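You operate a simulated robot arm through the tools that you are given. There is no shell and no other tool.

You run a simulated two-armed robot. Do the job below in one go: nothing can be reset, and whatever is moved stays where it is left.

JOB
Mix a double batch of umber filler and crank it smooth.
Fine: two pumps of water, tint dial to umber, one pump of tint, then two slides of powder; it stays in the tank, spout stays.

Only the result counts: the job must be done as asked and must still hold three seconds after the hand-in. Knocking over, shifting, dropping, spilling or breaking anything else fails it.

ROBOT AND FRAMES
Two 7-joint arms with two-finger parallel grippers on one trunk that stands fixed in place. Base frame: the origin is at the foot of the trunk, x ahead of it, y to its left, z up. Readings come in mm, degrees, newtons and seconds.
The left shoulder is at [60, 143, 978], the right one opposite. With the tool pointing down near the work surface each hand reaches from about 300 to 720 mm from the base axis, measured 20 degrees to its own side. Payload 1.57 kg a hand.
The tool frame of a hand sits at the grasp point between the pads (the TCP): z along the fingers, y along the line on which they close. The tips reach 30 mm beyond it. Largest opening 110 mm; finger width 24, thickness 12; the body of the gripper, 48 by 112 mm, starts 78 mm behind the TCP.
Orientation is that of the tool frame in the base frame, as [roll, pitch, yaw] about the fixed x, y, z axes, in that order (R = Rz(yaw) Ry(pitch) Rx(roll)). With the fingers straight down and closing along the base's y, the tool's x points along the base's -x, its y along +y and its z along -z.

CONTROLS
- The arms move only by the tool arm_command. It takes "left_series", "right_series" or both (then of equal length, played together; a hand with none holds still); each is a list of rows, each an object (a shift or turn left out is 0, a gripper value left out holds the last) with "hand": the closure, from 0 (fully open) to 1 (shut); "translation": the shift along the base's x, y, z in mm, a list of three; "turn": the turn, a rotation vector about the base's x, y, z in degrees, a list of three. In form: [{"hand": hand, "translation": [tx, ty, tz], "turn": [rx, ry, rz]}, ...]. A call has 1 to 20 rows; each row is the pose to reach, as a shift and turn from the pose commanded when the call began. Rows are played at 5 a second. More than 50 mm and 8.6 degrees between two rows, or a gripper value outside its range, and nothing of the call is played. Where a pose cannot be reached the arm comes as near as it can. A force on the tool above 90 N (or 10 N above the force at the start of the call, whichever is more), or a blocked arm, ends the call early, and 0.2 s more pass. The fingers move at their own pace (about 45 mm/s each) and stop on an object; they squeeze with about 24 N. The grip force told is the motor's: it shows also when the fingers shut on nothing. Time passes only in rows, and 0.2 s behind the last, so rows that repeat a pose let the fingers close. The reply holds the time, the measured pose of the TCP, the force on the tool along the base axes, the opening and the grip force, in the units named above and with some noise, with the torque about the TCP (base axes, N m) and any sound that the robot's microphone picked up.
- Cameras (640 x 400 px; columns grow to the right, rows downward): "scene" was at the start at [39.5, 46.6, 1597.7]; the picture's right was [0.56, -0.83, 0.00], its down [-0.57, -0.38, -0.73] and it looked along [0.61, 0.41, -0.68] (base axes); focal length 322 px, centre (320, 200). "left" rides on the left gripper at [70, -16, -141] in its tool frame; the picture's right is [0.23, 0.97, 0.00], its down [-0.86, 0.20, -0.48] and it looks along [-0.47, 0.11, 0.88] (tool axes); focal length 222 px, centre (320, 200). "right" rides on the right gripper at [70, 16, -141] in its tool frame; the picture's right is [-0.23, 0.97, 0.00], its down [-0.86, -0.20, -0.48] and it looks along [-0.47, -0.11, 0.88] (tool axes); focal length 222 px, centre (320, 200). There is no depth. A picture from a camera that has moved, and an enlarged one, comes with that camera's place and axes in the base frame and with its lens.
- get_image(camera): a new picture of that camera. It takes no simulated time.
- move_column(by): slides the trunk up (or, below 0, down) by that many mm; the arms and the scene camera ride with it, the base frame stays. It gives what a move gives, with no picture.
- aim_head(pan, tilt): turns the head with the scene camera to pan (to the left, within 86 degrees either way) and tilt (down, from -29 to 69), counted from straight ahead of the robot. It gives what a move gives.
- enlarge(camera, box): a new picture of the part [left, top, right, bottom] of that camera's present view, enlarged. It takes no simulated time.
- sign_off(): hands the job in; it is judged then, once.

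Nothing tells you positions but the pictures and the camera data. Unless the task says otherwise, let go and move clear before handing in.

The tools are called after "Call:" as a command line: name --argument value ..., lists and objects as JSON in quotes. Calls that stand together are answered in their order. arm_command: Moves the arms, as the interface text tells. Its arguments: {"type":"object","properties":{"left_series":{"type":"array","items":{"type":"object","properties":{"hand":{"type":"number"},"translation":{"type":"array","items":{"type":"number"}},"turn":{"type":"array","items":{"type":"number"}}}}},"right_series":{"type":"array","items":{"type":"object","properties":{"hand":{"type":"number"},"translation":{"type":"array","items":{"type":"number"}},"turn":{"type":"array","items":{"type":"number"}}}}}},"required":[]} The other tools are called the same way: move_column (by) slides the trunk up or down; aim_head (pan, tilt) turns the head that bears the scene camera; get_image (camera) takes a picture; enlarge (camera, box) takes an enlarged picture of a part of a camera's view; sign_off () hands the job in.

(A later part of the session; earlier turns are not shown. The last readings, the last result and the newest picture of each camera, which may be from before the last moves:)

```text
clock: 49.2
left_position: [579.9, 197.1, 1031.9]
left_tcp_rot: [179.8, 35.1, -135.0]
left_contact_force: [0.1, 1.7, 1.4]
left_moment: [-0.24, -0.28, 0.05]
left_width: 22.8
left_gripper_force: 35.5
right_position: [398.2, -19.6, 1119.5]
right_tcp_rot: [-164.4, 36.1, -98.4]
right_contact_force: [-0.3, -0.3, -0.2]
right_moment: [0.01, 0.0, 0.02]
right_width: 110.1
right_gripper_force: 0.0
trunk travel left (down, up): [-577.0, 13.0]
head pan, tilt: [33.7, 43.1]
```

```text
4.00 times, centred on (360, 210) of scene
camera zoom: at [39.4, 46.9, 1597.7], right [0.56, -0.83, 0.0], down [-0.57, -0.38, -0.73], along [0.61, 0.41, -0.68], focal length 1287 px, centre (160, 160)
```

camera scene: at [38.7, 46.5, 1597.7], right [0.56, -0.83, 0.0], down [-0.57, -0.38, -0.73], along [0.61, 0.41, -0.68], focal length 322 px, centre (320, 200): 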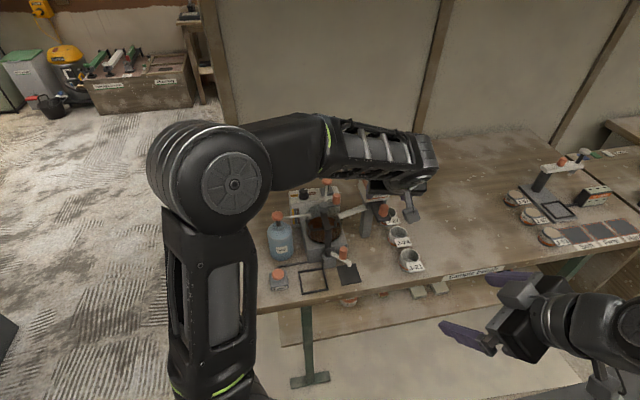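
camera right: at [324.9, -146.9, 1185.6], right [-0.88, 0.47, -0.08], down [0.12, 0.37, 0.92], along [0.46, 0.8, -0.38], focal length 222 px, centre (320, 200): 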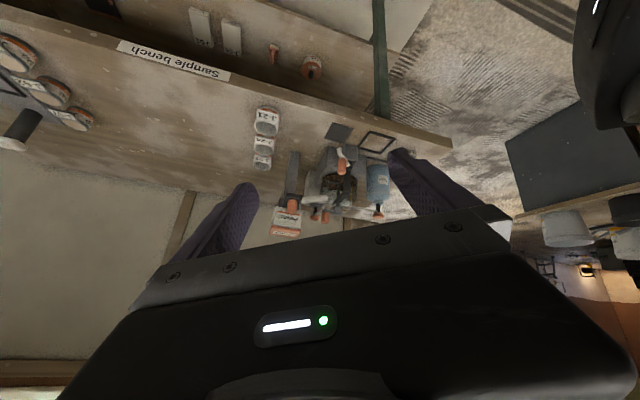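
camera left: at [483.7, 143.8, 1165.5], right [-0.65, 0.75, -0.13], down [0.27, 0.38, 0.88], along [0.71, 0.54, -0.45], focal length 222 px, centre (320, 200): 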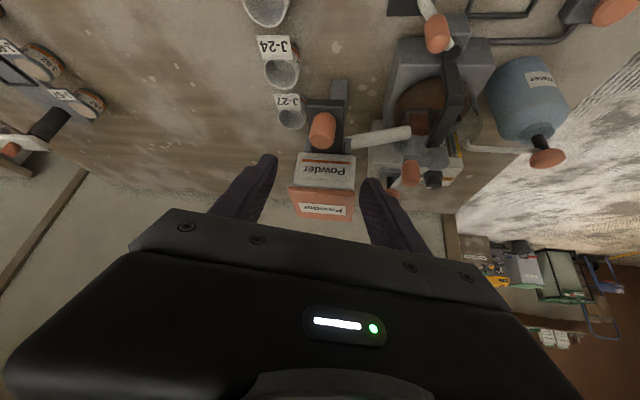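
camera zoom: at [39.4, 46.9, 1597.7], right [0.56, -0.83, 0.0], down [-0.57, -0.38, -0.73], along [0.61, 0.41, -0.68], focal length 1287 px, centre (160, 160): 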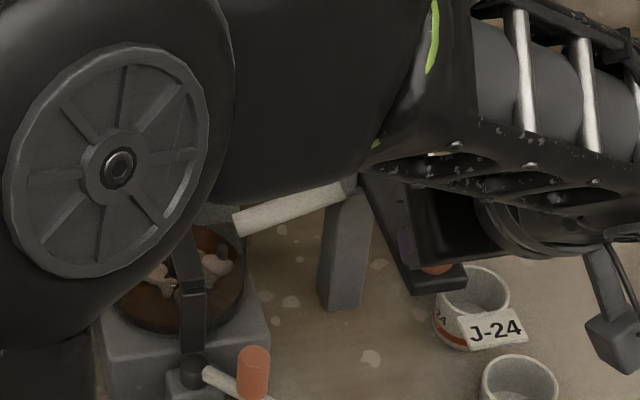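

White powder clumps have appeared in the tank, so the first slide is dispensed. I'll push the slide fully back in.

Call:
arm_command --left_series '[{"hand": 1, "translation": [4, 4, 0]}, {"translation": [8, 8, 0]}, {"translation": [12, 12, 0]}, {"translation": [16, 16, 0]}, {"translation": [20, 20, 0]}, {"translation": [24, 24, 0]}, {"translation": [27, 27, 0]}, {"translation": [29, 29, 0]}, {"translation": [29, 29, 0]}]'

Call:
enlarge --camera "left" --box '[240, 80, 400, 210]'

Call:
enlarge --camera "right" --box '[260, 150, 370, 240]'

Call:
enlarge --camera "scene" --box '[290, 160, 430, 260]'

```text
clock: 51.2
left_position: [608.4, 226.3, 1032.1]
left_tcp_rot: [179.9, 35.0, -135.1]
left_contact_force: [1.6, -2.2, 1.6]
left_moment: [-0.25, -0.37, -0.07]
left_width: 22.9
left_gripper_force: 35.7
right_position: [398.0, -20.2, 1119.7]
right_tcp_rot: [-164.4, 36.1, -98.5]
right_contact_force: [-0.3, 0.6, -0.4]
right_moment: [-0.01, 0.02, 0.01]
right_width: 110.2
right_gripper_force: 0.0
trunk travel left (down, up): [-577.0, 13.0]
head pan, tilt: [33.7, 43.1]
```

```text
3.08 times, centred on (320, 145) of left
camera zoom: at [521.5, 117.8, 1107.9], right [-0.82, 0.56, -0.13], down [0.16, 0.44, 0.88], along [0.55, 0.7, -0.45], focal length 684 px, centre (320, 369)
```

zoom: 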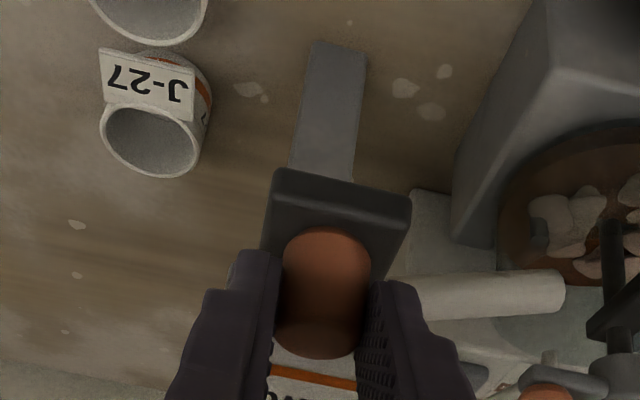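

```text
4.44 times, centred on (315, 195) of right
camera zoom: at [325.9, -146.5, 1185.4], right [-0.88, 0.47, -0.08], down [0.12, 0.37, 0.92], along [0.46, 0.8, -0.39], focal length 987 px, centre (342, 222)
```

zoom: 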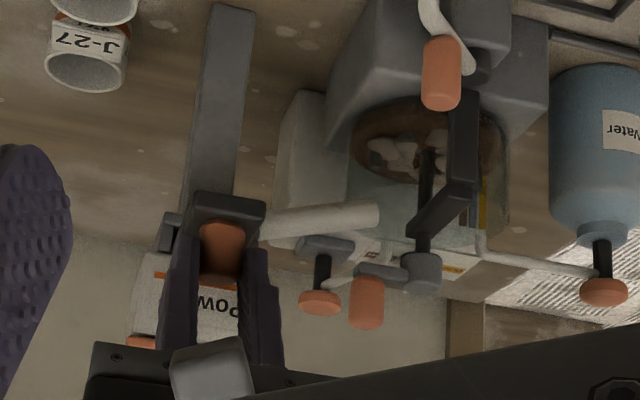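

```text
4.00 times, centred on (360, 210) of scene
camera zoom: at [39.6, 46.1, 1597.7], right [0.56, -0.83, 0.0], down [-0.57, -0.38, -0.73], along [0.61, 0.41, -0.68], focal length 1287 px, centre (160, 160)
```

zoom: 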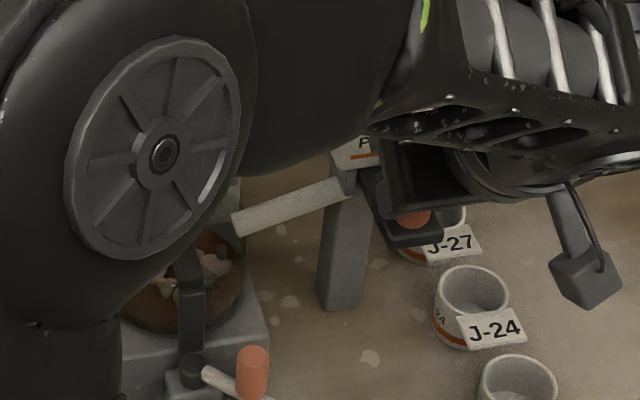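

The slide is back at its starting position. I'll nudge it to the stop and then do the second full pull.

Call:
arm_command --left_series '[{"hand": 1, "translation": [1.5, 1.5, 0]}, {"translation": [1.5, 1.5, 0]}, {"translation": [-3, -3, 0]}, {"translation": [-7, -7, 0]}, {"translation": [-11, -11, 0]}, {"translation": [-15, -15, 0]}, {"translation": [-19, -19, 0]}, {"translation": [-23, -23, 0]}, {"translation": [-27, -27, 0]}, {"translation": [-30, -30, 0]}, {"translation": [-30, -30, 0]}]'

Call:
enlarge --camera "left" --box '[240, 80, 400, 210]'

Call:
enlarge --camera "right" --box '[260, 150, 370, 240]'

Call:
enlarge --camera "scene" --box '[290, 160, 430, 260]'

```text
clock: 53.6
left_position: [579.5, 196.1, 1032.1]
left_tcp_rot: [179.8, 35.1, -135.0]
left_contact_force: [8.0, 4.6, 4.9]
left_moment: [0.1, -0.67, 0.03]
left_width: 22.8
left_gripper_force: 35.5
right_position: [397.6, -19.7, 1119.5]
right_tcp_rot: [-164.4, 36.0, -98.5]
right_contact_force: [-0.5, 0.1, 0.2]
right_moment: [0.0, -0.01, 0.01]
right_width: 110.2
right_gripper_force: 0.2
trunk travel left (down, up): [-577.0, 13.0]
head pan, tilt: [33.7, 43.1]
```

```text
3.08 times, centred on (320, 145) of left
camera zoom: at [493.0, 88.9, 1107.7], right [-0.82, 0.56, -0.13], down [0.16, 0.44, 0.88], along [0.55, 0.7, -0.45], focal length 684 px, centre (320, 369)
```

zoom: 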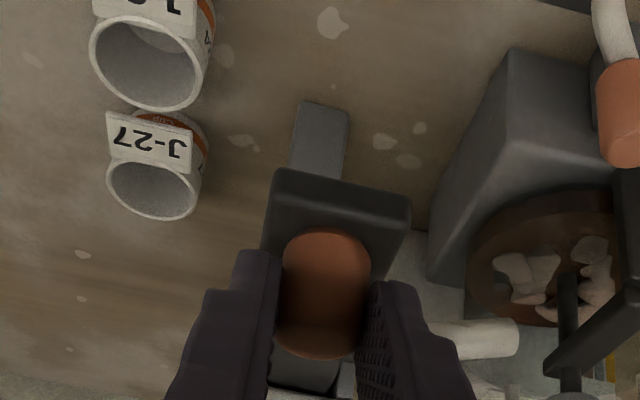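

```text
4.44 times, centred on (315, 195) of right
camera zoom: at [326.4, -145.5, 1185.4], right [-0.88, 0.47, -0.08], down [0.12, 0.37, 0.92], along [0.46, 0.8, -0.39], focal length 987 px, centre (342, 222)
```

zoom: 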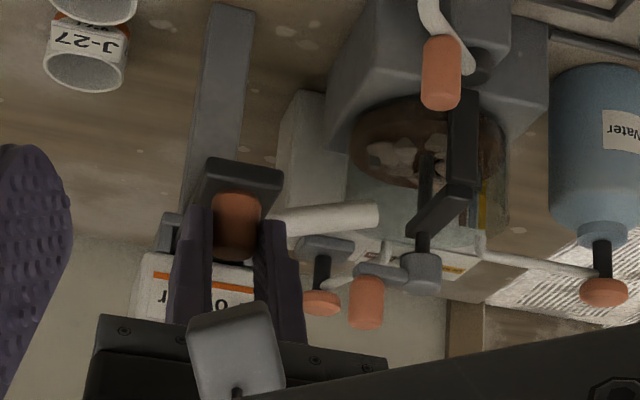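

```text
4.00 times, centred on (360, 210) of scene
camera zoom: at [40.2, 47.2, 1597.7], right [0.56, -0.83, 0.0], down [-0.57, -0.38, -0.73], along [0.61, 0.41, -0.68], focal length 1287 px, centre (160, 160)
```

zoom: 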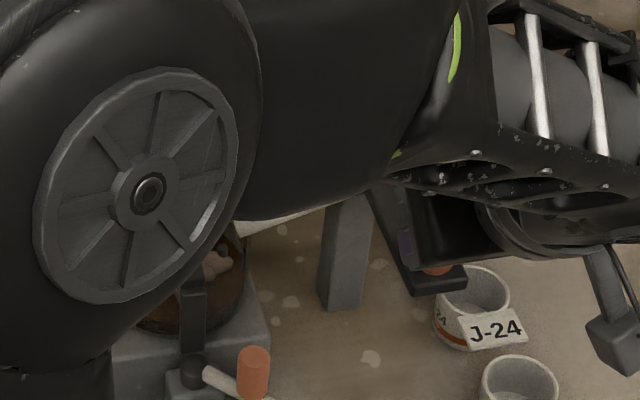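

The second pull hit its end stop (about 9 N), and the tank level with the powder clumps rose a little. I'll push the slide home, then release the knob and lift.

Call:
arm_command --left_series '[{"hand": 1, "translation": [4, 4, 0]}, {"translation": [8, 8, 0]}, {"translation": [12, 12, 0]}, {"translation": [16, 16, 0]}, {"translation": [20, 20, 0]}, {"translation": [24, 24, 0]}, {"translation": [28, 28, 0]}, {"translation": [30.5, 30.5, 0]}, {"translation": [30.5, 30.5, 0]}, {"hand": 0.5, "translation": [30, 30, 0]}, {"translation": [30, 30, 0]}, {"translation": [30, 30, 0]}]'

Call:
enlarge --camera "left" --box '[240, 80, 400, 210]'

Call:
enlarge --camera "right" --box '[260, 150, 370, 240]'

```text
clock: 56.2
left_position: [608.4, 226.1, 1031.1]
left_tcp_rot: [179.7, 35.0, -135.1]
left_contact_force: [-0.2, -0.1, 0.5]
left_moment: [0.0, 0.01, -0.01]
left_width: 55.2
left_gripper_force: 0.1
right_position: [397.8, -20.3, 1120.7]
right_tcp_rot: [-164.4, 36.1, -98.5]
right_contact_force: [-0.3, -0.8, 0.2]
right_moment: [0.01, 0.01, -0.04]
right_width: 110.1
right_gripper_force: 0.1
trunk travel left (down, up): [-577.0, 13.0]
head pan, tilt: [33.7, 43.1]
```

```text
3.08 times, centred on (320, 145) of left
camera zoom: at [521.6, 117.7, 1107.2], right [-0.82, 0.56, -0.13], down [0.16, 0.44, 0.88], along [0.55, 0.7, -0.45], focal length 684 px, centre (320, 369)
```

zoom: 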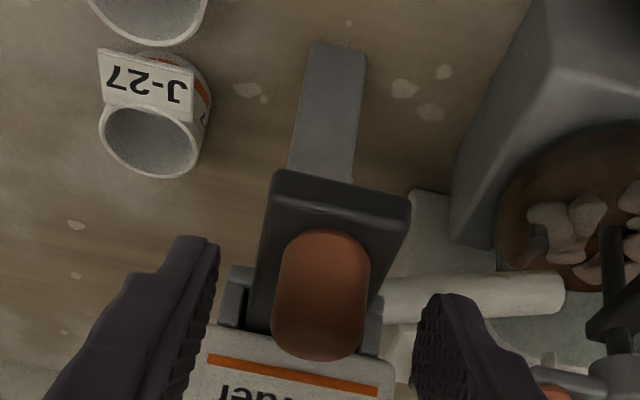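

```text
4.44 times, centred on (315, 195) of right
camera zoom: at [325.8, -146.1, 1185.5], right [-0.88, 0.47, -0.08], down [0.12, 0.37, 0.92], along [0.46, 0.8, -0.39], focal length 987 px, centre (342, 222)
```

zoom: 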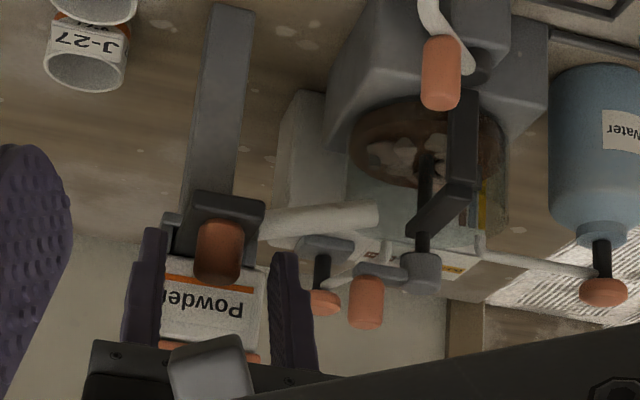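

The slide is home and released. I'll lift away, go around the hopper corner and hover over the crank handle with a steeper tool.

Call:
arm_command --left_series '[{"hand": 0.5, "translation": [0, 0, 25]}, {"translation": [-5, 0, 60]}, {"translation": [-30, 20, 85], "turn": [-2.9, 4.1, -4.7]}, {"translation": [-40, 55, 85], "turn": [-5.8, 8.2, -9.4]}, {"translation": [-40, 95, 80], "turn": [-8.7, 12.3, -14.1]}, {"translation": [-25, 125, 65], "turn": [-11.66, 16.35, -18.8]}, {"translation": [-16, 136.5, 48], "turn": [-11.66, 16.35, -18.8]}, {"translation": [-16, 136.5, 48], "turn": [-11.66, 16.35, -18.8]}]'

Call:
get_image --camera "left"

Call:
get_image --camera "scene"

Call:
enlarge --camera "right" --box '[260, 130, 400, 240]'

```text
clock: 58.0
left_position: [592.4, 362.3, 1080.2]
left_tcp_rot: [179.9, 14.9, -154.1]
left_contact_force: [0.1, 0.5, 0.0]
left_moment: [0.04, 0.0, 0.01]
left_width: 55.0
left_gripper_force: 0.0
right_position: [397.5, -20.9, 1119.9]
right_tcp_rot: [-164.4, 36.1, -98.4]
right_contact_force: [-0.4, 0.3, -0.1]
right_moment: [-0.02, 0.0, -0.01]
right_width: 110.2
right_gripper_force: 0.0
trunk travel left (down, up): [-577.0, 13.0]
head pan, tilt: [33.7, 43.1]
```

```text
taken
camera left: at [505.4, 302.9, 1198.1], right [-0.62, 0.78, -0.06], down [0.54, 0.49, 0.68], along [0.56, 0.4, -0.73], focal length 222 px, centre (320, 200)
```

left: 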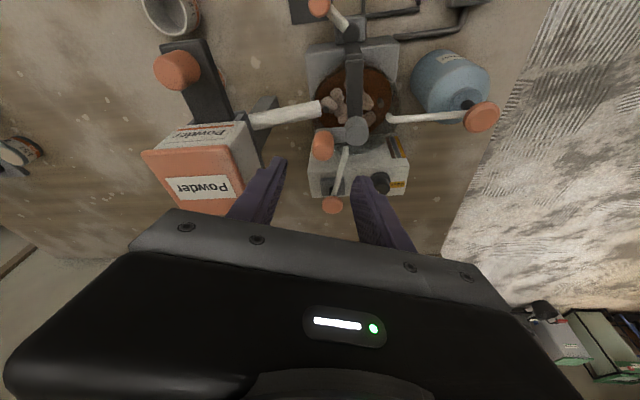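

```text
taken
camera scene: at [39.7, 46.5, 1597.7], right [0.56, -0.83, 0.0], down [-0.57, -0.38, -0.73], along [0.61, 0.41, -0.68], focal length 322 px, centre (320, 200)
```

scene: 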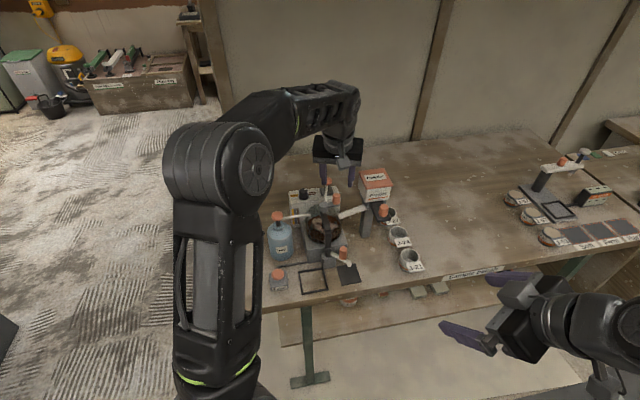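

```text
3.64 times, centred on (330, 185) of right
camera zoom: at [326.0, -146.1, 1185.4], right [-0.88, 0.47, -0.08], down [0.12, 0.37, 0.92], along [0.46, 0.8, -0.39], focal length 808 px, centre (284, 254)
```

zoom: 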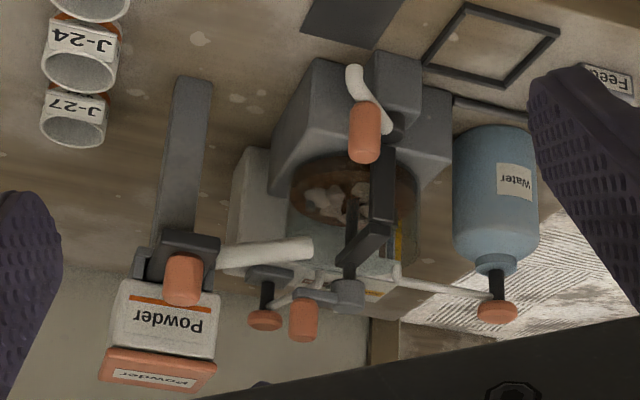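

I'm hovering over the crank. I'll zoom in to locate the handle and hub accurately and inspect the tank contents.

Call:
enlarge --camera "left" --box '[260, 60, 420, 220]'

Call:
enlarge --camera "scene" --box '[295, 175, 365, 255]'

Call:
enlarge --camera "right" --box '[310, 160, 380, 225]'

```text
2.50 times, centred on (340, 140) of left
camera zoom: at [505.4, 302.9, 1198.1], right [-0.62, 0.78, -0.06], down [0.54, 0.49, 0.68], along [0.56, 0.4, -0.73], focal length 555 px, centre (270, 350)
```

zoom: 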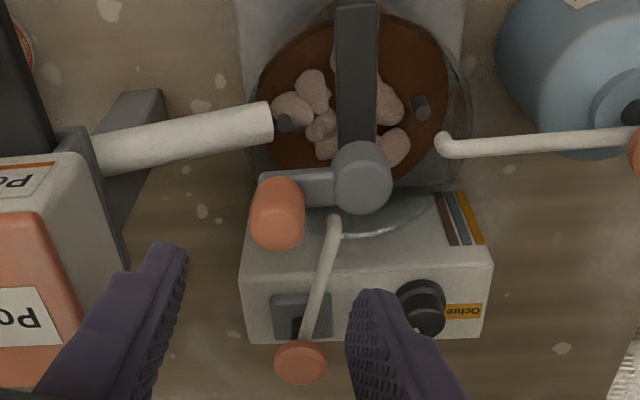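

```text
5.00 times, centred on (330, 215) of scene
camera zoom: at [39.7, 46.5, 1597.7], right [0.56, -0.83, 0.0], down [-0.57, -0.38, -0.73], along [0.61, 0.41, -0.68], focal length 1609 px, centre (270, 125)
```

zoom: 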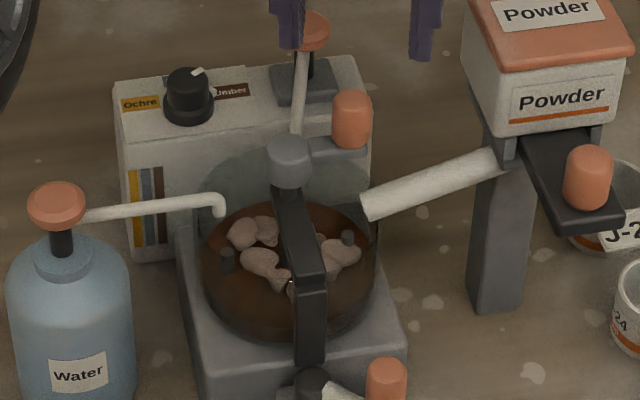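

```text
6.15 times, centred on (345, 192) of right
camera zoom: at [326.0, -146.1, 1185.4], right [-0.88, 0.47, -0.08], down [0.12, 0.37, 0.92], along [0.46, 0.8, -0.39], focal length 1367 px, centre (166, 246)
```

zoom: 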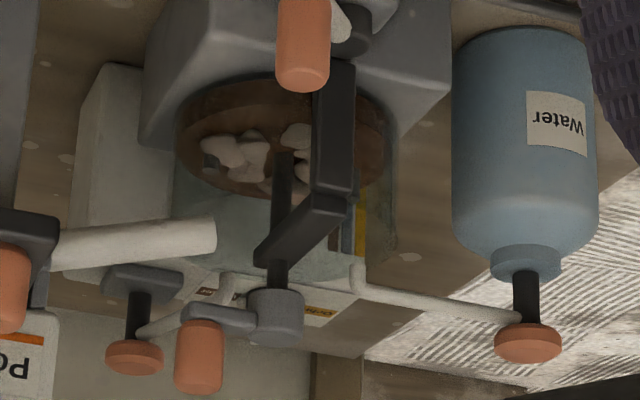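

The hub top is at about [571.5, 388, 987] and the handle at about [595, 363.5, 983–1018], so the crank radius is about 34 mm. I'll lower toward the handle and check the centring.

Call:
arm_command --left_series '[{"translation": [-1.5, -1, -18]}, {"translation": [-3, -1.6, -36]}, {"translation": [-3, -1.6, -44]}, {"translation": [-3, -1.6, -44]}]'

Call:
enlarge --camera "left" --box '[240, 80, 400, 220]'

Call:
enlarge --camera "right" --box '[290, 160, 380, 235]'

Call:
enlarge --camera "scene" --box '[295, 155, 385, 235]'

```text
clock: 59.0
left_position: [588.9, 360.2, 1034.2]
left_tcp_rot: [179.8, 15.0, -154.0]
left_contact_force: [-0.2, -0.7, -0.3]
left_moment: [-0.03, 0.01, 0.03]
left_width: 54.9
left_gripper_force: 0.1
right_position: [399.1, -20.5, 1120.1]
right_tcp_rot: [-164.5, 36.1, -98.5]
right_contact_force: [0.1, 0.6, -0.3]
right_moment: [-0.04, -0.02, -0.03]
right_width: 110.1
right_gripper_force: 0.0
trunk travel left (down, up): [-577.0, 13.0]
head pan, tilt: [33.7, 43.1]
```

```text
2.86 times, centred on (320, 150) of left
camera zoom: at [502.4, 301.5, 1153.4], right [-0.62, 0.78, -0.06], down [0.54, 0.49, 0.68], along [0.56, 0.4, -0.73], focal length 635 px, centre (320, 343)
```

zoom: 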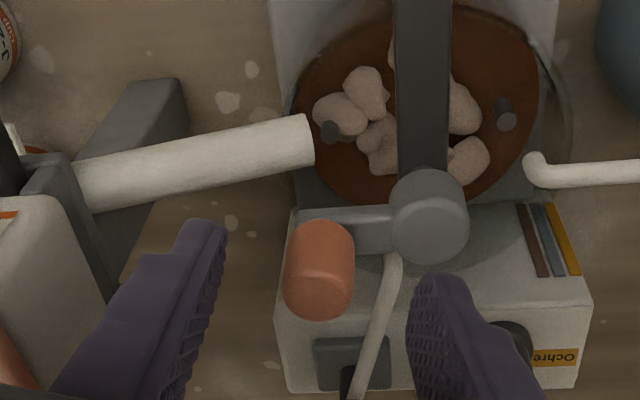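

```text
5.33 times, centred on (335, 198) of right
camera zoom: at [325.9, -146.1, 1185.5], right [-0.88, 0.47, -0.08], down [0.12, 0.37, 0.92], along [0.46, 0.8, -0.39], focal length 1185 px, centre (240, 213)
```

zoom: 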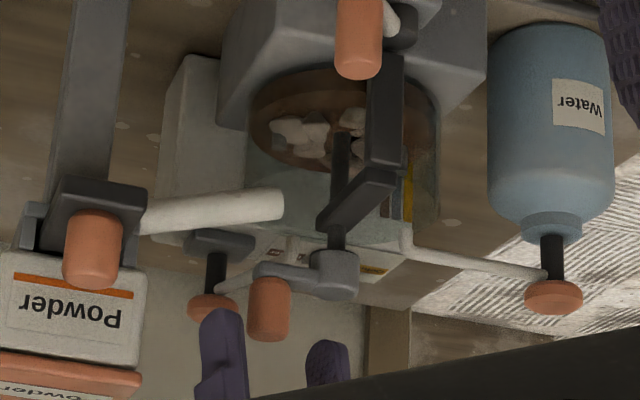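

```text
5.00 times, centred on (340, 195) of scene
camera zoom: at [39.5, 46.6, 1597.7], right [0.56, -0.83, 0.0], down [-0.57, -0.38, -0.73], along [0.61, 0.41, -0.68], focal length 1609 px, centre (220, 225)
```

zoom: 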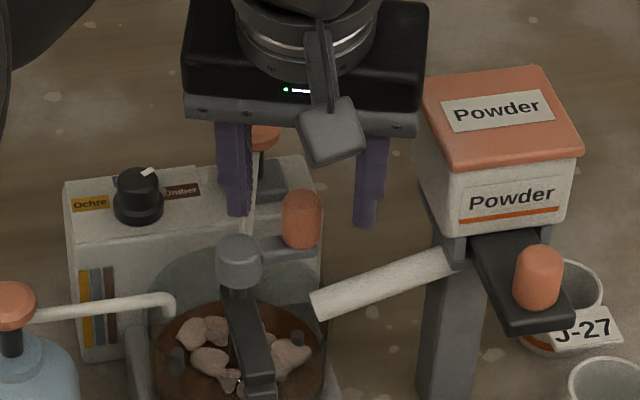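

The handle is centred between the fingers. I'll lower 10 mm and grip it.

Call:
arm_command --left_series '[{"translation": [-0.5, 0, -6]}, {"translation": [-1, 0, -10]}, {"translation": [-1, 0, -10]}, {"hand": 1, "translation": [-1, 0, -10]}, {"translation": [-1, 0, -10]}, {"translation": [-1, 0, -10]}, {"translation": [-1, 0, -10]}, {"translation": [-1, 0, -10]}]'

Call:
enlarge --camera "left" --box '[240, 80, 400, 220]'

Call:
enlarge --camera "right" --box '[290, 160, 380, 235]'

Call:
enlarge --camera "scene" --box '[295, 155, 385, 235]'

```text
clock: 60.8
left_position: [587.8, 362.6, 1025.6]
left_tcp_rot: [179.8, 15.0, -154.0]
left_contact_force: [-1.6, 0.5, -0.8]
left_moment: [-0.2, -0.06, 0.03]
left_width: 20.8
left_gripper_force: 34.7
right_position: [398.5, -20.0, 1120.0]
right_tcp_rot: [-164.4, 36.1, -98.6]
right_contact_force: [0.2, -0.3, -0.1]
right_moment: [-0.01, 0.03, 0.01]
right_width: 110.1
right_gripper_force: 0.0
trunk travel left (down, up): [-577.0, 13.0]
head pan, tilt: [33.7, 43.1]
```

```text
2.86 times, centred on (320, 150) of left
camera zoom: at [502.1, 301.9, 1143.9], right [-0.62, 0.78, -0.06], down [0.54, 0.49, 0.68], along [0.56, 0.4, -0.73], focal length 635 px, centre (320, 343)
```

zoom: 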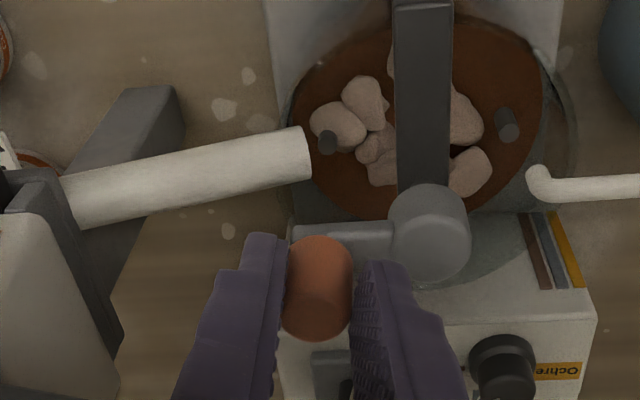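

```text
5.33 times, centred on (335, 198) of right
camera zoom: at [325.9, -145.9, 1185.5], right [-0.88, 0.47, -0.08], down [0.12, 0.37, 0.92], along [0.46, 0.8, -0.39], focal length 1185 px, centre (240, 213)
```

zoom: 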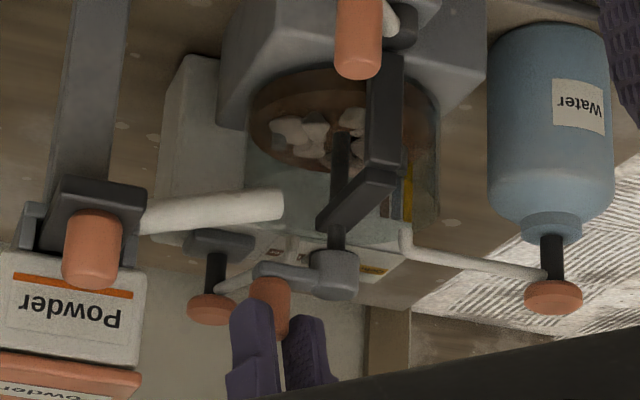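

```text
5.00 times, centred on (340, 195) of scene
camera zoom: at [39.5, 46.8, 1597.7], right [0.56, -0.83, 0.0], down [-0.57, -0.38, -0.73], along [0.61, 0.41, -0.68], focal length 1609 px, centre (220, 225)
```

zoom: 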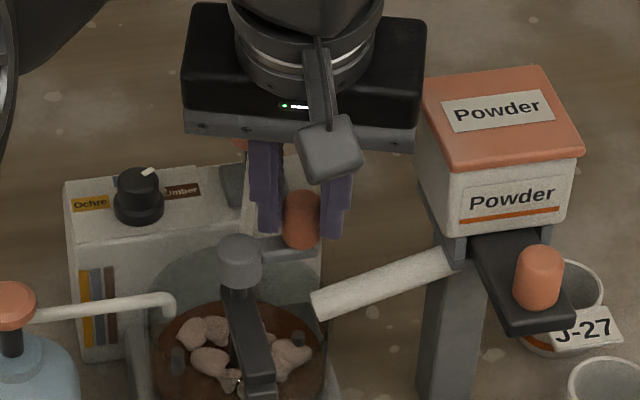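

I have the crank handle at 20.8 mm. I'll turn it slowly clockwise by about 60° first and read the side forces to check the centre estimate.

Call:
arm_command --left_series '[{"hand": 1, "translation": [-4.2, -3.6, 0]}, {"translation": [-9.0, -6.5, 0]}, {"translation": [-14.2, -8.5, 0]}, {"translation": [-19.7, -9.5, 0]}, {"translation": [-25.3, -9.6, 0]}, {"translation": [-30.8, -8.7, 0]}, {"translation": [-30.8, -8.7, 0]}]'

Call:
enlarge --camera "left" --box '[240, 80, 400, 220]'

Call:
enlarge --camera "right" --box '[290, 160, 380, 235]'

Call:
enlarge --camera "scene" --box '[295, 155, 385, 255]'

```text
clock: 62.4
left_position: [557.0, 353.1, 1025.8]
left_tcp_rot: [179.9, 15.0, -154.1]
left_contact_force: [-0.1, 0.9, -7.9]
left_moment: [0.03, -0.51, 0.02]
left_width: 20.9
left_gripper_force: 34.4
right_position: [398.2, -19.1, 1120.3]
right_tcp_rot: [-164.4, 36.0, -98.5]
right_contact_force: [-0.1, 0.3, -0.2]
right_moment: [0.01, 0.01, -0.02]
right_width: 110.2
right_gripper_force: 0.1
trunk travel left (down, up): [-577.0, 13.0]
head pan, tilt: [33.7, 43.1]
```

```text
2.86 times, centred on (320, 150) of left
camera zoom: at [470.5, 292.6, 1144.0], right [-0.62, 0.78, -0.06], down [0.54, 0.49, 0.68], along [0.56, 0.4, -0.73], focal length 635 px, centre (320, 343)
```

zoom: 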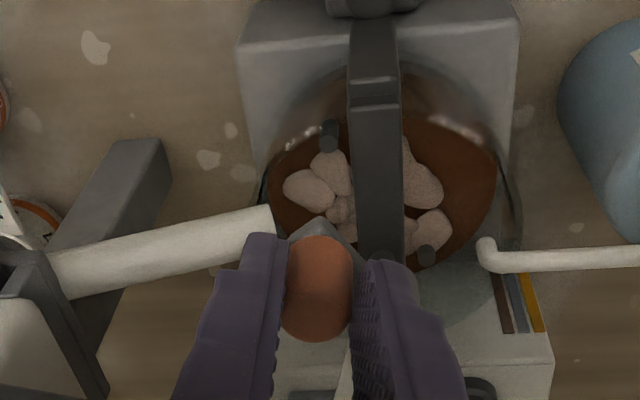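

```text
5.33 times, centred on (335, 198) of right
camera zoom: at [326.4, -145.7, 1185.3], right [-0.88, 0.47, -0.08], down [0.12, 0.37, 0.92], along [0.46, 0.8, -0.39], focal length 1185 px, centre (240, 213)
```

zoom: 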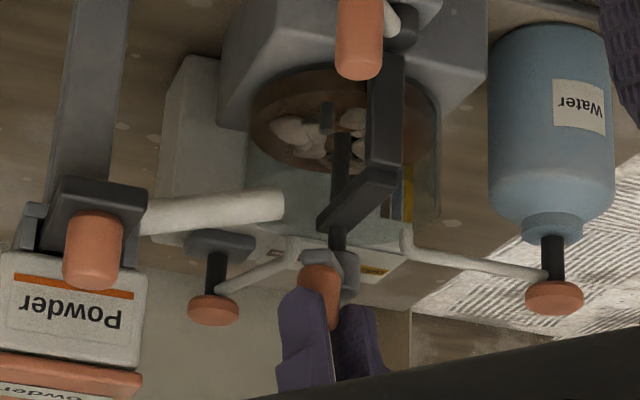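

```text
4.00 times, centred on (340, 205) of scene
camera zoom: at [40.2, 47.2, 1597.6], right [0.56, -0.83, 0.0], down [-0.57, -0.38, -0.73], along [0.61, 0.4, -0.68], focal length 1287 px, centre (240, 180)
```

zoom: 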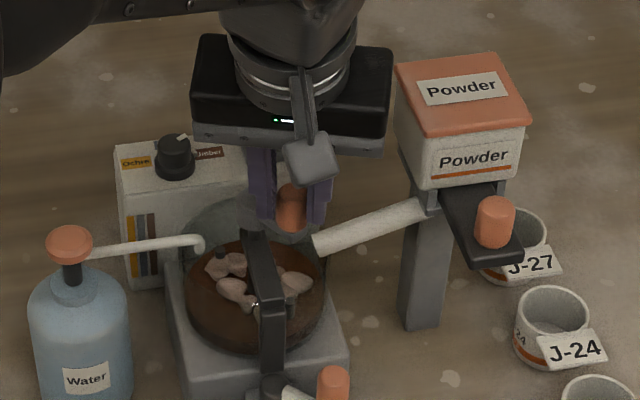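

The crank turns freely with almost no side force, so the centre estimate is good. I'll continue clockwise for another 120° and check again.

Call:
arm_command --left_series '[{"hand": 1, "translation": [-6.3, 2.3, 0]}, {"translation": [-11.9, 5.9, 0]}, {"translation": [-16.7, 10.5, 0]}, {"translation": [-20.5, 16.1, 0]}, {"translation": [-22.9, 22.3, 0]}, {"translation": [-24.1, 28.9, 0]}, {"translation": [-23.8, 35.6, 0]}, {"translation": [-22.2, 42.1, 0]}, {"translation": [-19.2, 48.1, 0]}, {"translation": [-15.1, 53.3, 0]}]'

Call:
enlarge --camera "left" --box '[240, 80, 400, 220]'

Call:
enlarge --camera "scene" --box '[295, 155, 385, 255]'

Call:
enlarge --camera "right" --box '[290, 160, 380, 235]'

```text
clock: 64.6
left_position: [540.5, 411.0, 1025.9]
left_tcp_rot: [179.8, 15.1, -153.9]
left_contact_force: [-16.3, 17.4, -4.8]
left_moment: [0.07, 0.9, 0.3]
left_width: 21.2
left_gripper_force: 34.7
right_position: [396.5, -16.0, 1119.9]
right_tcp_rot: [-164.3, 36.0, -98.3]
right_contact_force: [1.0, 0.9, -0.1]
right_moment: [-0.02, -0.04, 0.0]
right_width: 109.8
right_gripper_force: 0.1
trunk travel left (down, up): [-577.0, 13.0]
head pan, tilt: [33.7, 43.1]
```

```text
2.86 times, centred on (320, 150) of left
camera zoom: at [453.4, 351.2, 1143.9], right [-0.63, 0.78, -0.06], down [0.54, 0.49, 0.68], along [0.56, 0.4, -0.73], focal length 635 px, centre (320, 343)
```

zoom: 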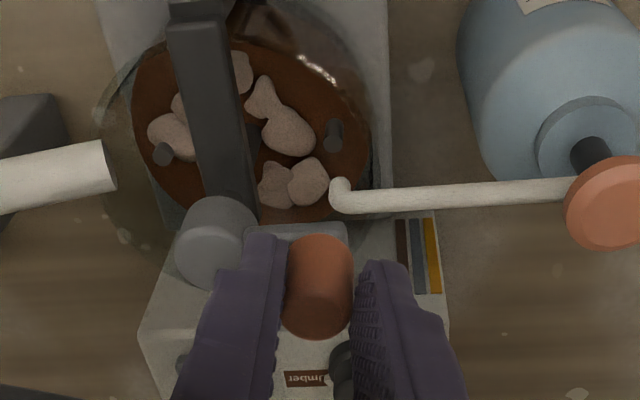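

```text
4.00 times, centred on (340, 205) of scene
camera zoom: at [37.7, 49.9, 1597.7], right [0.56, -0.83, 0.0], down [-0.57, -0.38, -0.73], along [0.61, 0.4, -0.68], focal length 1287 px, centre (240, 180)
```

zoom: 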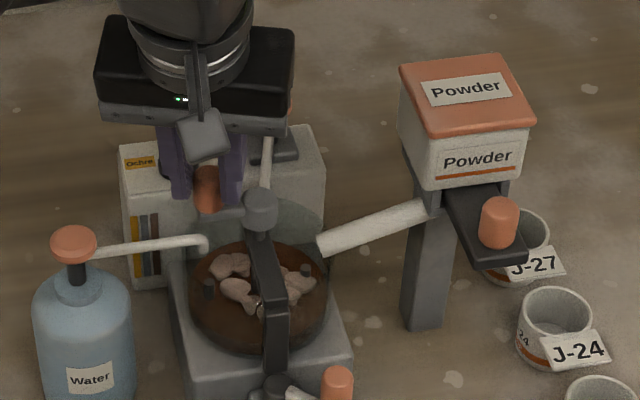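

```text
5.33 times, centred on (335, 198) of right
camera zoom: at [324.7, -143.4, 1186.2], right [-0.88, 0.47, -0.08], down [0.12, 0.38, 0.92], along [0.46, 0.8, -0.39], focal length 1185 px, centre (240, 213)
```

zoom: 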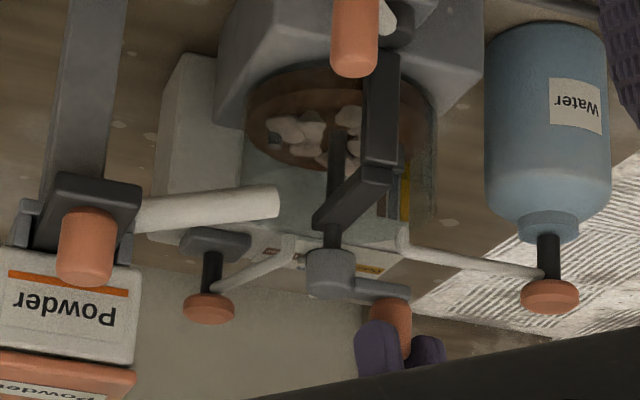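

The half turn is done. The readings give the true circle: centre (in TCP terms) about [564.2, 386.8], radius 34 mm. I'll use it to complete the first revolution.

Call:
arm_command --left_series '[{"hand": 1, "translation": [3.7, 10.0, 0]}, {"translation": [10.0, 13.2, 0]}, {"translation": [16.9, 14.9, 0]}, {"translation": [24.0, 15.2, 0]}, {"translation": [31.0, 14.0, 0]}, {"translation": [37.7, 11.4, 0]}, {"translation": [43.6, 7.5, 0]}, {"translation": [48.5, 2.4, 0]}, {"translation": [52.4, -3.6, 0]}, {"translation": [54.8, -10.2, 0]}, {"translation": [55.9, -17.3, 0]}, {"translation": [55.4, -24.4, 0]}, {"translation": [53.5, -31.2, 0]}, {"translation": [50.2, -37.5, 0]}, {"translation": [45.7, -43.0, 0]}]'

Call:
enlarge --camera "left" --box '[240, 80, 400, 220]'

Call:
enlarge --camera "scene" --box '[295, 155, 385, 255]'

Call:
enlarge --camera "right" --box '[290, 160, 380, 235]'

```text
clock: 67.8
left_position: [588.1, 360.5, 1026.2]
left_tcp_rot: [179.8, 15.0, -154.1]
left_contact_force: [5.5, -7.3, -1.5]
left_moment: [-0.29, -0.02, -0.13]
left_width: 21.3
left_gripper_force: 34.6
right_position: [399.1, -20.7, 1119.2]
right_tcp_rot: [-164.5, 36.0, -98.6]
right_contact_force: [-0.5, -0.8, 0.0]
right_moment: [0.0, 0.0, 0.03]
right_width: 109.8
right_gripper_force: 0.1
trunk travel left (down, up): [-577.0, 13.0]
head pan, tilt: [33.7, 43.1]
```

```text
2.86 times, centred on (320, 150) of left
camera zoom: at [501.8, 301.4, 1144.2], right [-0.62, 0.78, -0.06], down [0.55, 0.48, 0.68], along [0.56, 0.4, -0.73], focal length 635 px, centre (320, 343)
```

zoom: 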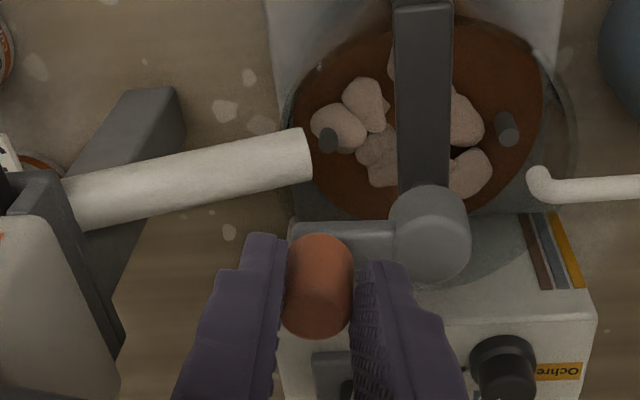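

```text
4.00 times, centred on (340, 205) of scene
camera zoom: at [40.5, 45.4, 1597.7], right [0.56, -0.83, 0.0], down [-0.57, -0.38, -0.73], along [0.61, 0.41, -0.68], focal length 1287 px, centre (240, 180)
```

zoom: 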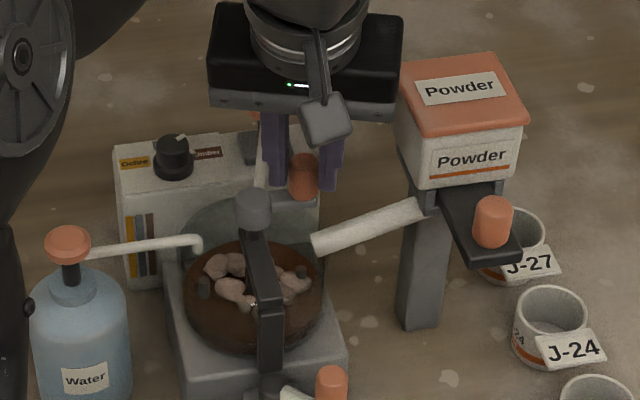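

```text
5.33 times, centred on (335, 198) of right
camera zoom: at [326.6, -147.1, 1185.2], right [-0.88, 0.47, -0.08], down [0.12, 0.37, 0.92], along [0.46, 0.8, -0.39], focal length 1185 px, centre (240, 213)
```

zoom: 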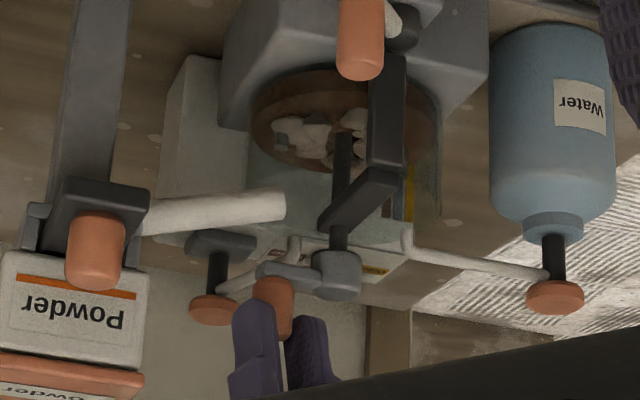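

One revolution is complete but the clumps are still there. I'll run another full revolution, faster, with the refined circle.

Call:
arm_command --left_series '[{"hand": 1, "translation": [-8.0, -7.0, 0]}, {"translation": [-18.2, -10.4, 0]}, {"translation": [-28.9, -10.4, 0]}, {"translation": [-39.2, -7.1, 0]}, {"translation": [-47.9, -0.8, 0]}, {"translation": [-54.2, 7.8, 0]}, {"translation": [-57.6, 18.0, 0]}, {"translation": [-57.6, 28.7, 0]}, {"translation": [-54.3, 39.0, 0]}, {"translation": [-48.0, 47.7, 0]}, {"translation": [-39.4, 54.0, 0]}, {"translation": [-29.2, 57.4, 0]}, {"translation": [-18.5, 57.4, 0]}, {"translation": [-8.2, 54.1, 0]}, {"translation": [0.5, 47.8, 0]}, {"translation": [6.8, 39.2, 0]}, {"translation": [10.2, 29.0, 0]}, {"translation": [10.2, 18.3, 0]}, {"translation": [6.9, 8.0, 0]}, {"translation": [0.6, -0.7, 0]}]'

Call:
enlarge --camera "left" --box '[240, 80, 400, 220]'

Call:
enlarge --camera "scene" --box '[295, 155, 385, 255]'

```text
clock: 72.0
left_position: [588.9, 361.7, 1026.3]
left_tcp_rot: [179.8, 14.9, -154.1]
left_contact_force: [4.3, -4.0, 0.6]
left_moment: [-0.03, -0.35, -0.05]
left_width: 21.2
left_gripper_force: 34.3
right_position: [397.5, -20.8, 1119.0]
right_tcp_rot: [-164.5, 36.0, -98.6]
right_contact_force: [-0.4, -0.4, 0.3]
right_moment: [-0.02, 0.04, 0.01]
right_width: 109.8
right_gripper_force: 0.1
trunk travel left (down, up): [-577.0, 13.0]
head pan, tilt: [33.7, 43.1]
```

```text
2.86 times, centred on (320, 150) of left
camera zoom: at [502.7, 302.1, 1144.3], right [-0.62, 0.78, -0.06], down [0.55, 0.49, 0.68], along [0.56, 0.4, -0.73], focal length 635 px, centre (320, 343)
```

zoom: 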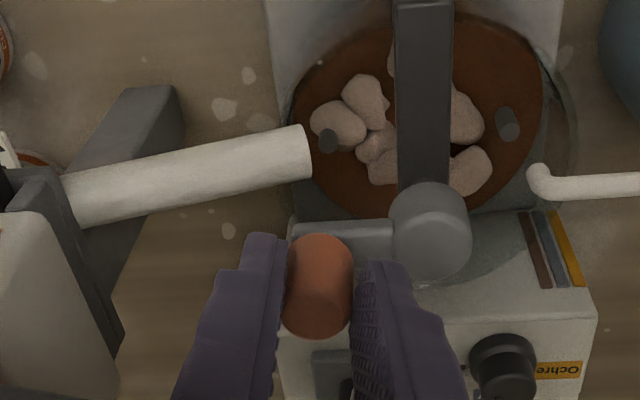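

```text
4.00 times, centred on (340, 205) of scene
camera zoom: at [39.9, 45.7, 1597.7], right [0.56, -0.83, 0.0], down [-0.57, -0.38, -0.73], along [0.61, 0.41, -0.68], focal length 1287 px, centre (240, 180)
```

zoom: 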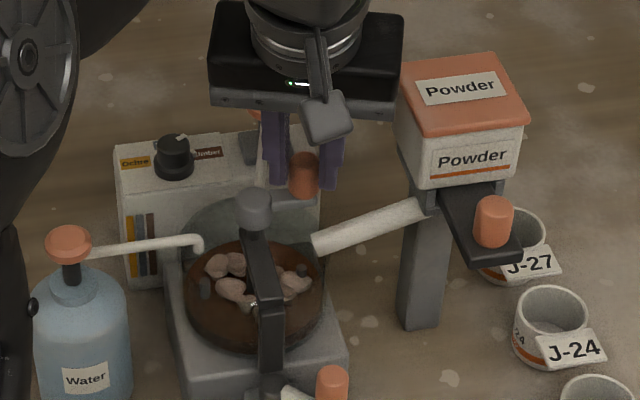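

Two turns are done with no visible change yet. I'll keep cranking.

Call:
arm_command --left_series '[{"hand": 1, "translation": [-8.6, -6.3, 0]}, {"translation": [-18.8, -9.7, 0]}, {"translation": [-29.5, -9.7, 0]}, {"translation": [-39.8, -6.4, 0]}, {"translation": [-48.5, -0.1, 0]}, {"translation": [-54.8, 8.5, 0]}, {"translation": [-58.2, 18.7, 0]}, {"translation": [-58.2, 29.4, 0]}, {"translation": [-54.9, 39.7, 0]}, {"translation": [-48.6, 48.4, 0]}, {"translation": [-40.0, 54.7, 0]}, {"translation": [-29.8, 58.1, 0]}, {"translation": [-19.1, 58.1, 0]}, {"translation": [-8.8, 54.8, 0]}, {"translation": [-0.1, 48.5, 0]}, {"translation": [6.2, 39.9, 0]}, {"translation": [9.6, 29.7, 0]}, {"translation": [9.6, 19.0, 0]}, {"translation": [6.3, 8.7, 0]}, {"translation": [0, 0, 0]}]'

Call:
enlarge --camera "left" --box '[240, 80, 400, 220]'

Call:
enlarge --camera "scene" --box '[295, 155, 385, 255]'

```text
clock: 76.2
left_position: [588.2, 361.3, 1025.4]
left_tcp_rot: [179.9, 15.0, -154.1]
left_contact_force: [3.1, -2.6, -4.2]
left_moment: [-0.02, -0.33, -0.03]
left_width: 21.1
left_gripper_force: 34.2
right_position: [399.8, -20.5, 1119.2]
right_tcp_rot: [-164.6, 36.1, -98.6]
right_contact_force: [-0.5, -0.1, 0.5]
right_moment: [-0.01, -0.03, -0.03]
right_width: 109.8
right_gripper_force: 0.1
trunk travel left (down, up): [-577.0, 13.0]
head pan, tilt: [33.7, 43.1]
```

```text
2.86 times, centred on (320, 150) of left
camera zoom: at [502.0, 301.6, 1144.3], right [-0.62, 0.78, -0.06], down [0.54, 0.48, 0.68], along [0.56, 0.4, -0.73], focal length 635 px, centre (320, 343)
```

zoom: 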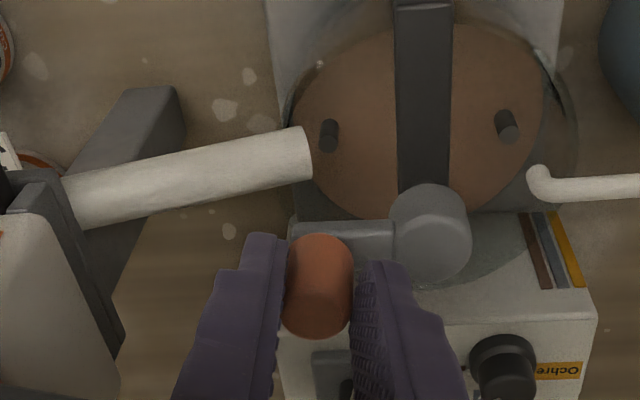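

```text
4.00 times, centred on (340, 205) of scene
camera zoom: at [40.3, 46.3, 1597.7], right [0.56, -0.83, 0.0], down [-0.57, -0.38, -0.73], along [0.61, 0.41, -0.68], focal length 1287 px, centre (240, 180)
```

zoom: 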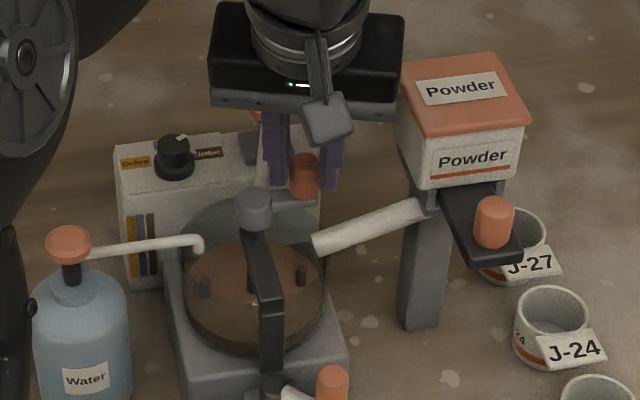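

The clumps are gone and the mix is a uniform smooth brown. I'll take a close look before letting go.

Call:
enlarge --camera "left" --box '[300, 80, 390, 150]'

Call:
enlarge --camera "scene" --box '[310, 205, 355, 250]'

Call:
enlarge --camera "right" --box '[310, 150, 380, 215]'

```text
5.71 times, centred on (345, 115) of left
camera zoom: at [502.0, 301.6, 1144.3], right [-0.62, 0.78, -0.06], down [0.54, 0.48, 0.68], along [0.56, 0.4, -0.73], focal length 1269 px, centre (177, 686)
```

zoom: 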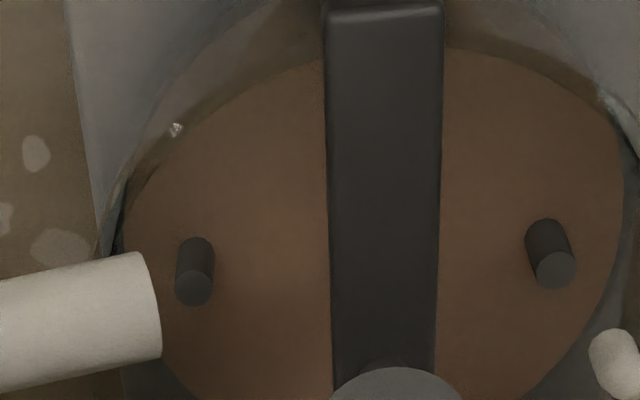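

```text
8.89 times, centred on (332, 228) of scene
camera zoom: at [40.3, 46.3, 1597.7], right [0.56, -0.83, 0.0], down [-0.57, -0.38, -0.73], along [0.61, 0.41, -0.68], focal length 2860 px, centre (209, -44)
```

zoom: 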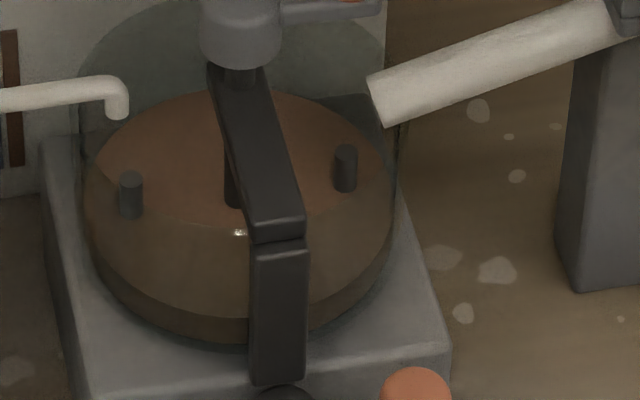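

```text
6.15 times, centred on (345, 182) of right
camera zoom: at [326.4, -146.4, 1185.3], right [-0.88, 0.47, -0.08], down [0.12, 0.37, 0.92], along [0.46, 0.8, -0.39], focal length 1367 px, centre (166, 308)
```

zoom: 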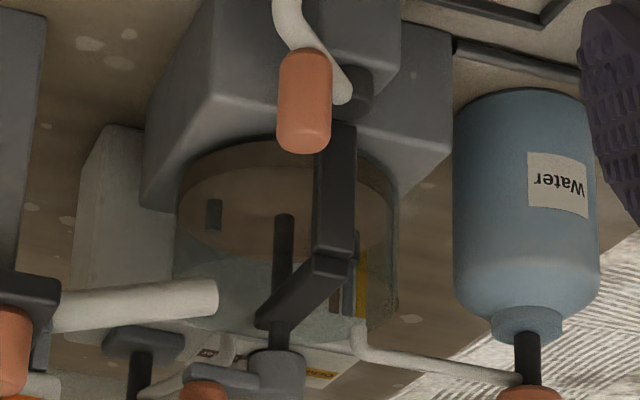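

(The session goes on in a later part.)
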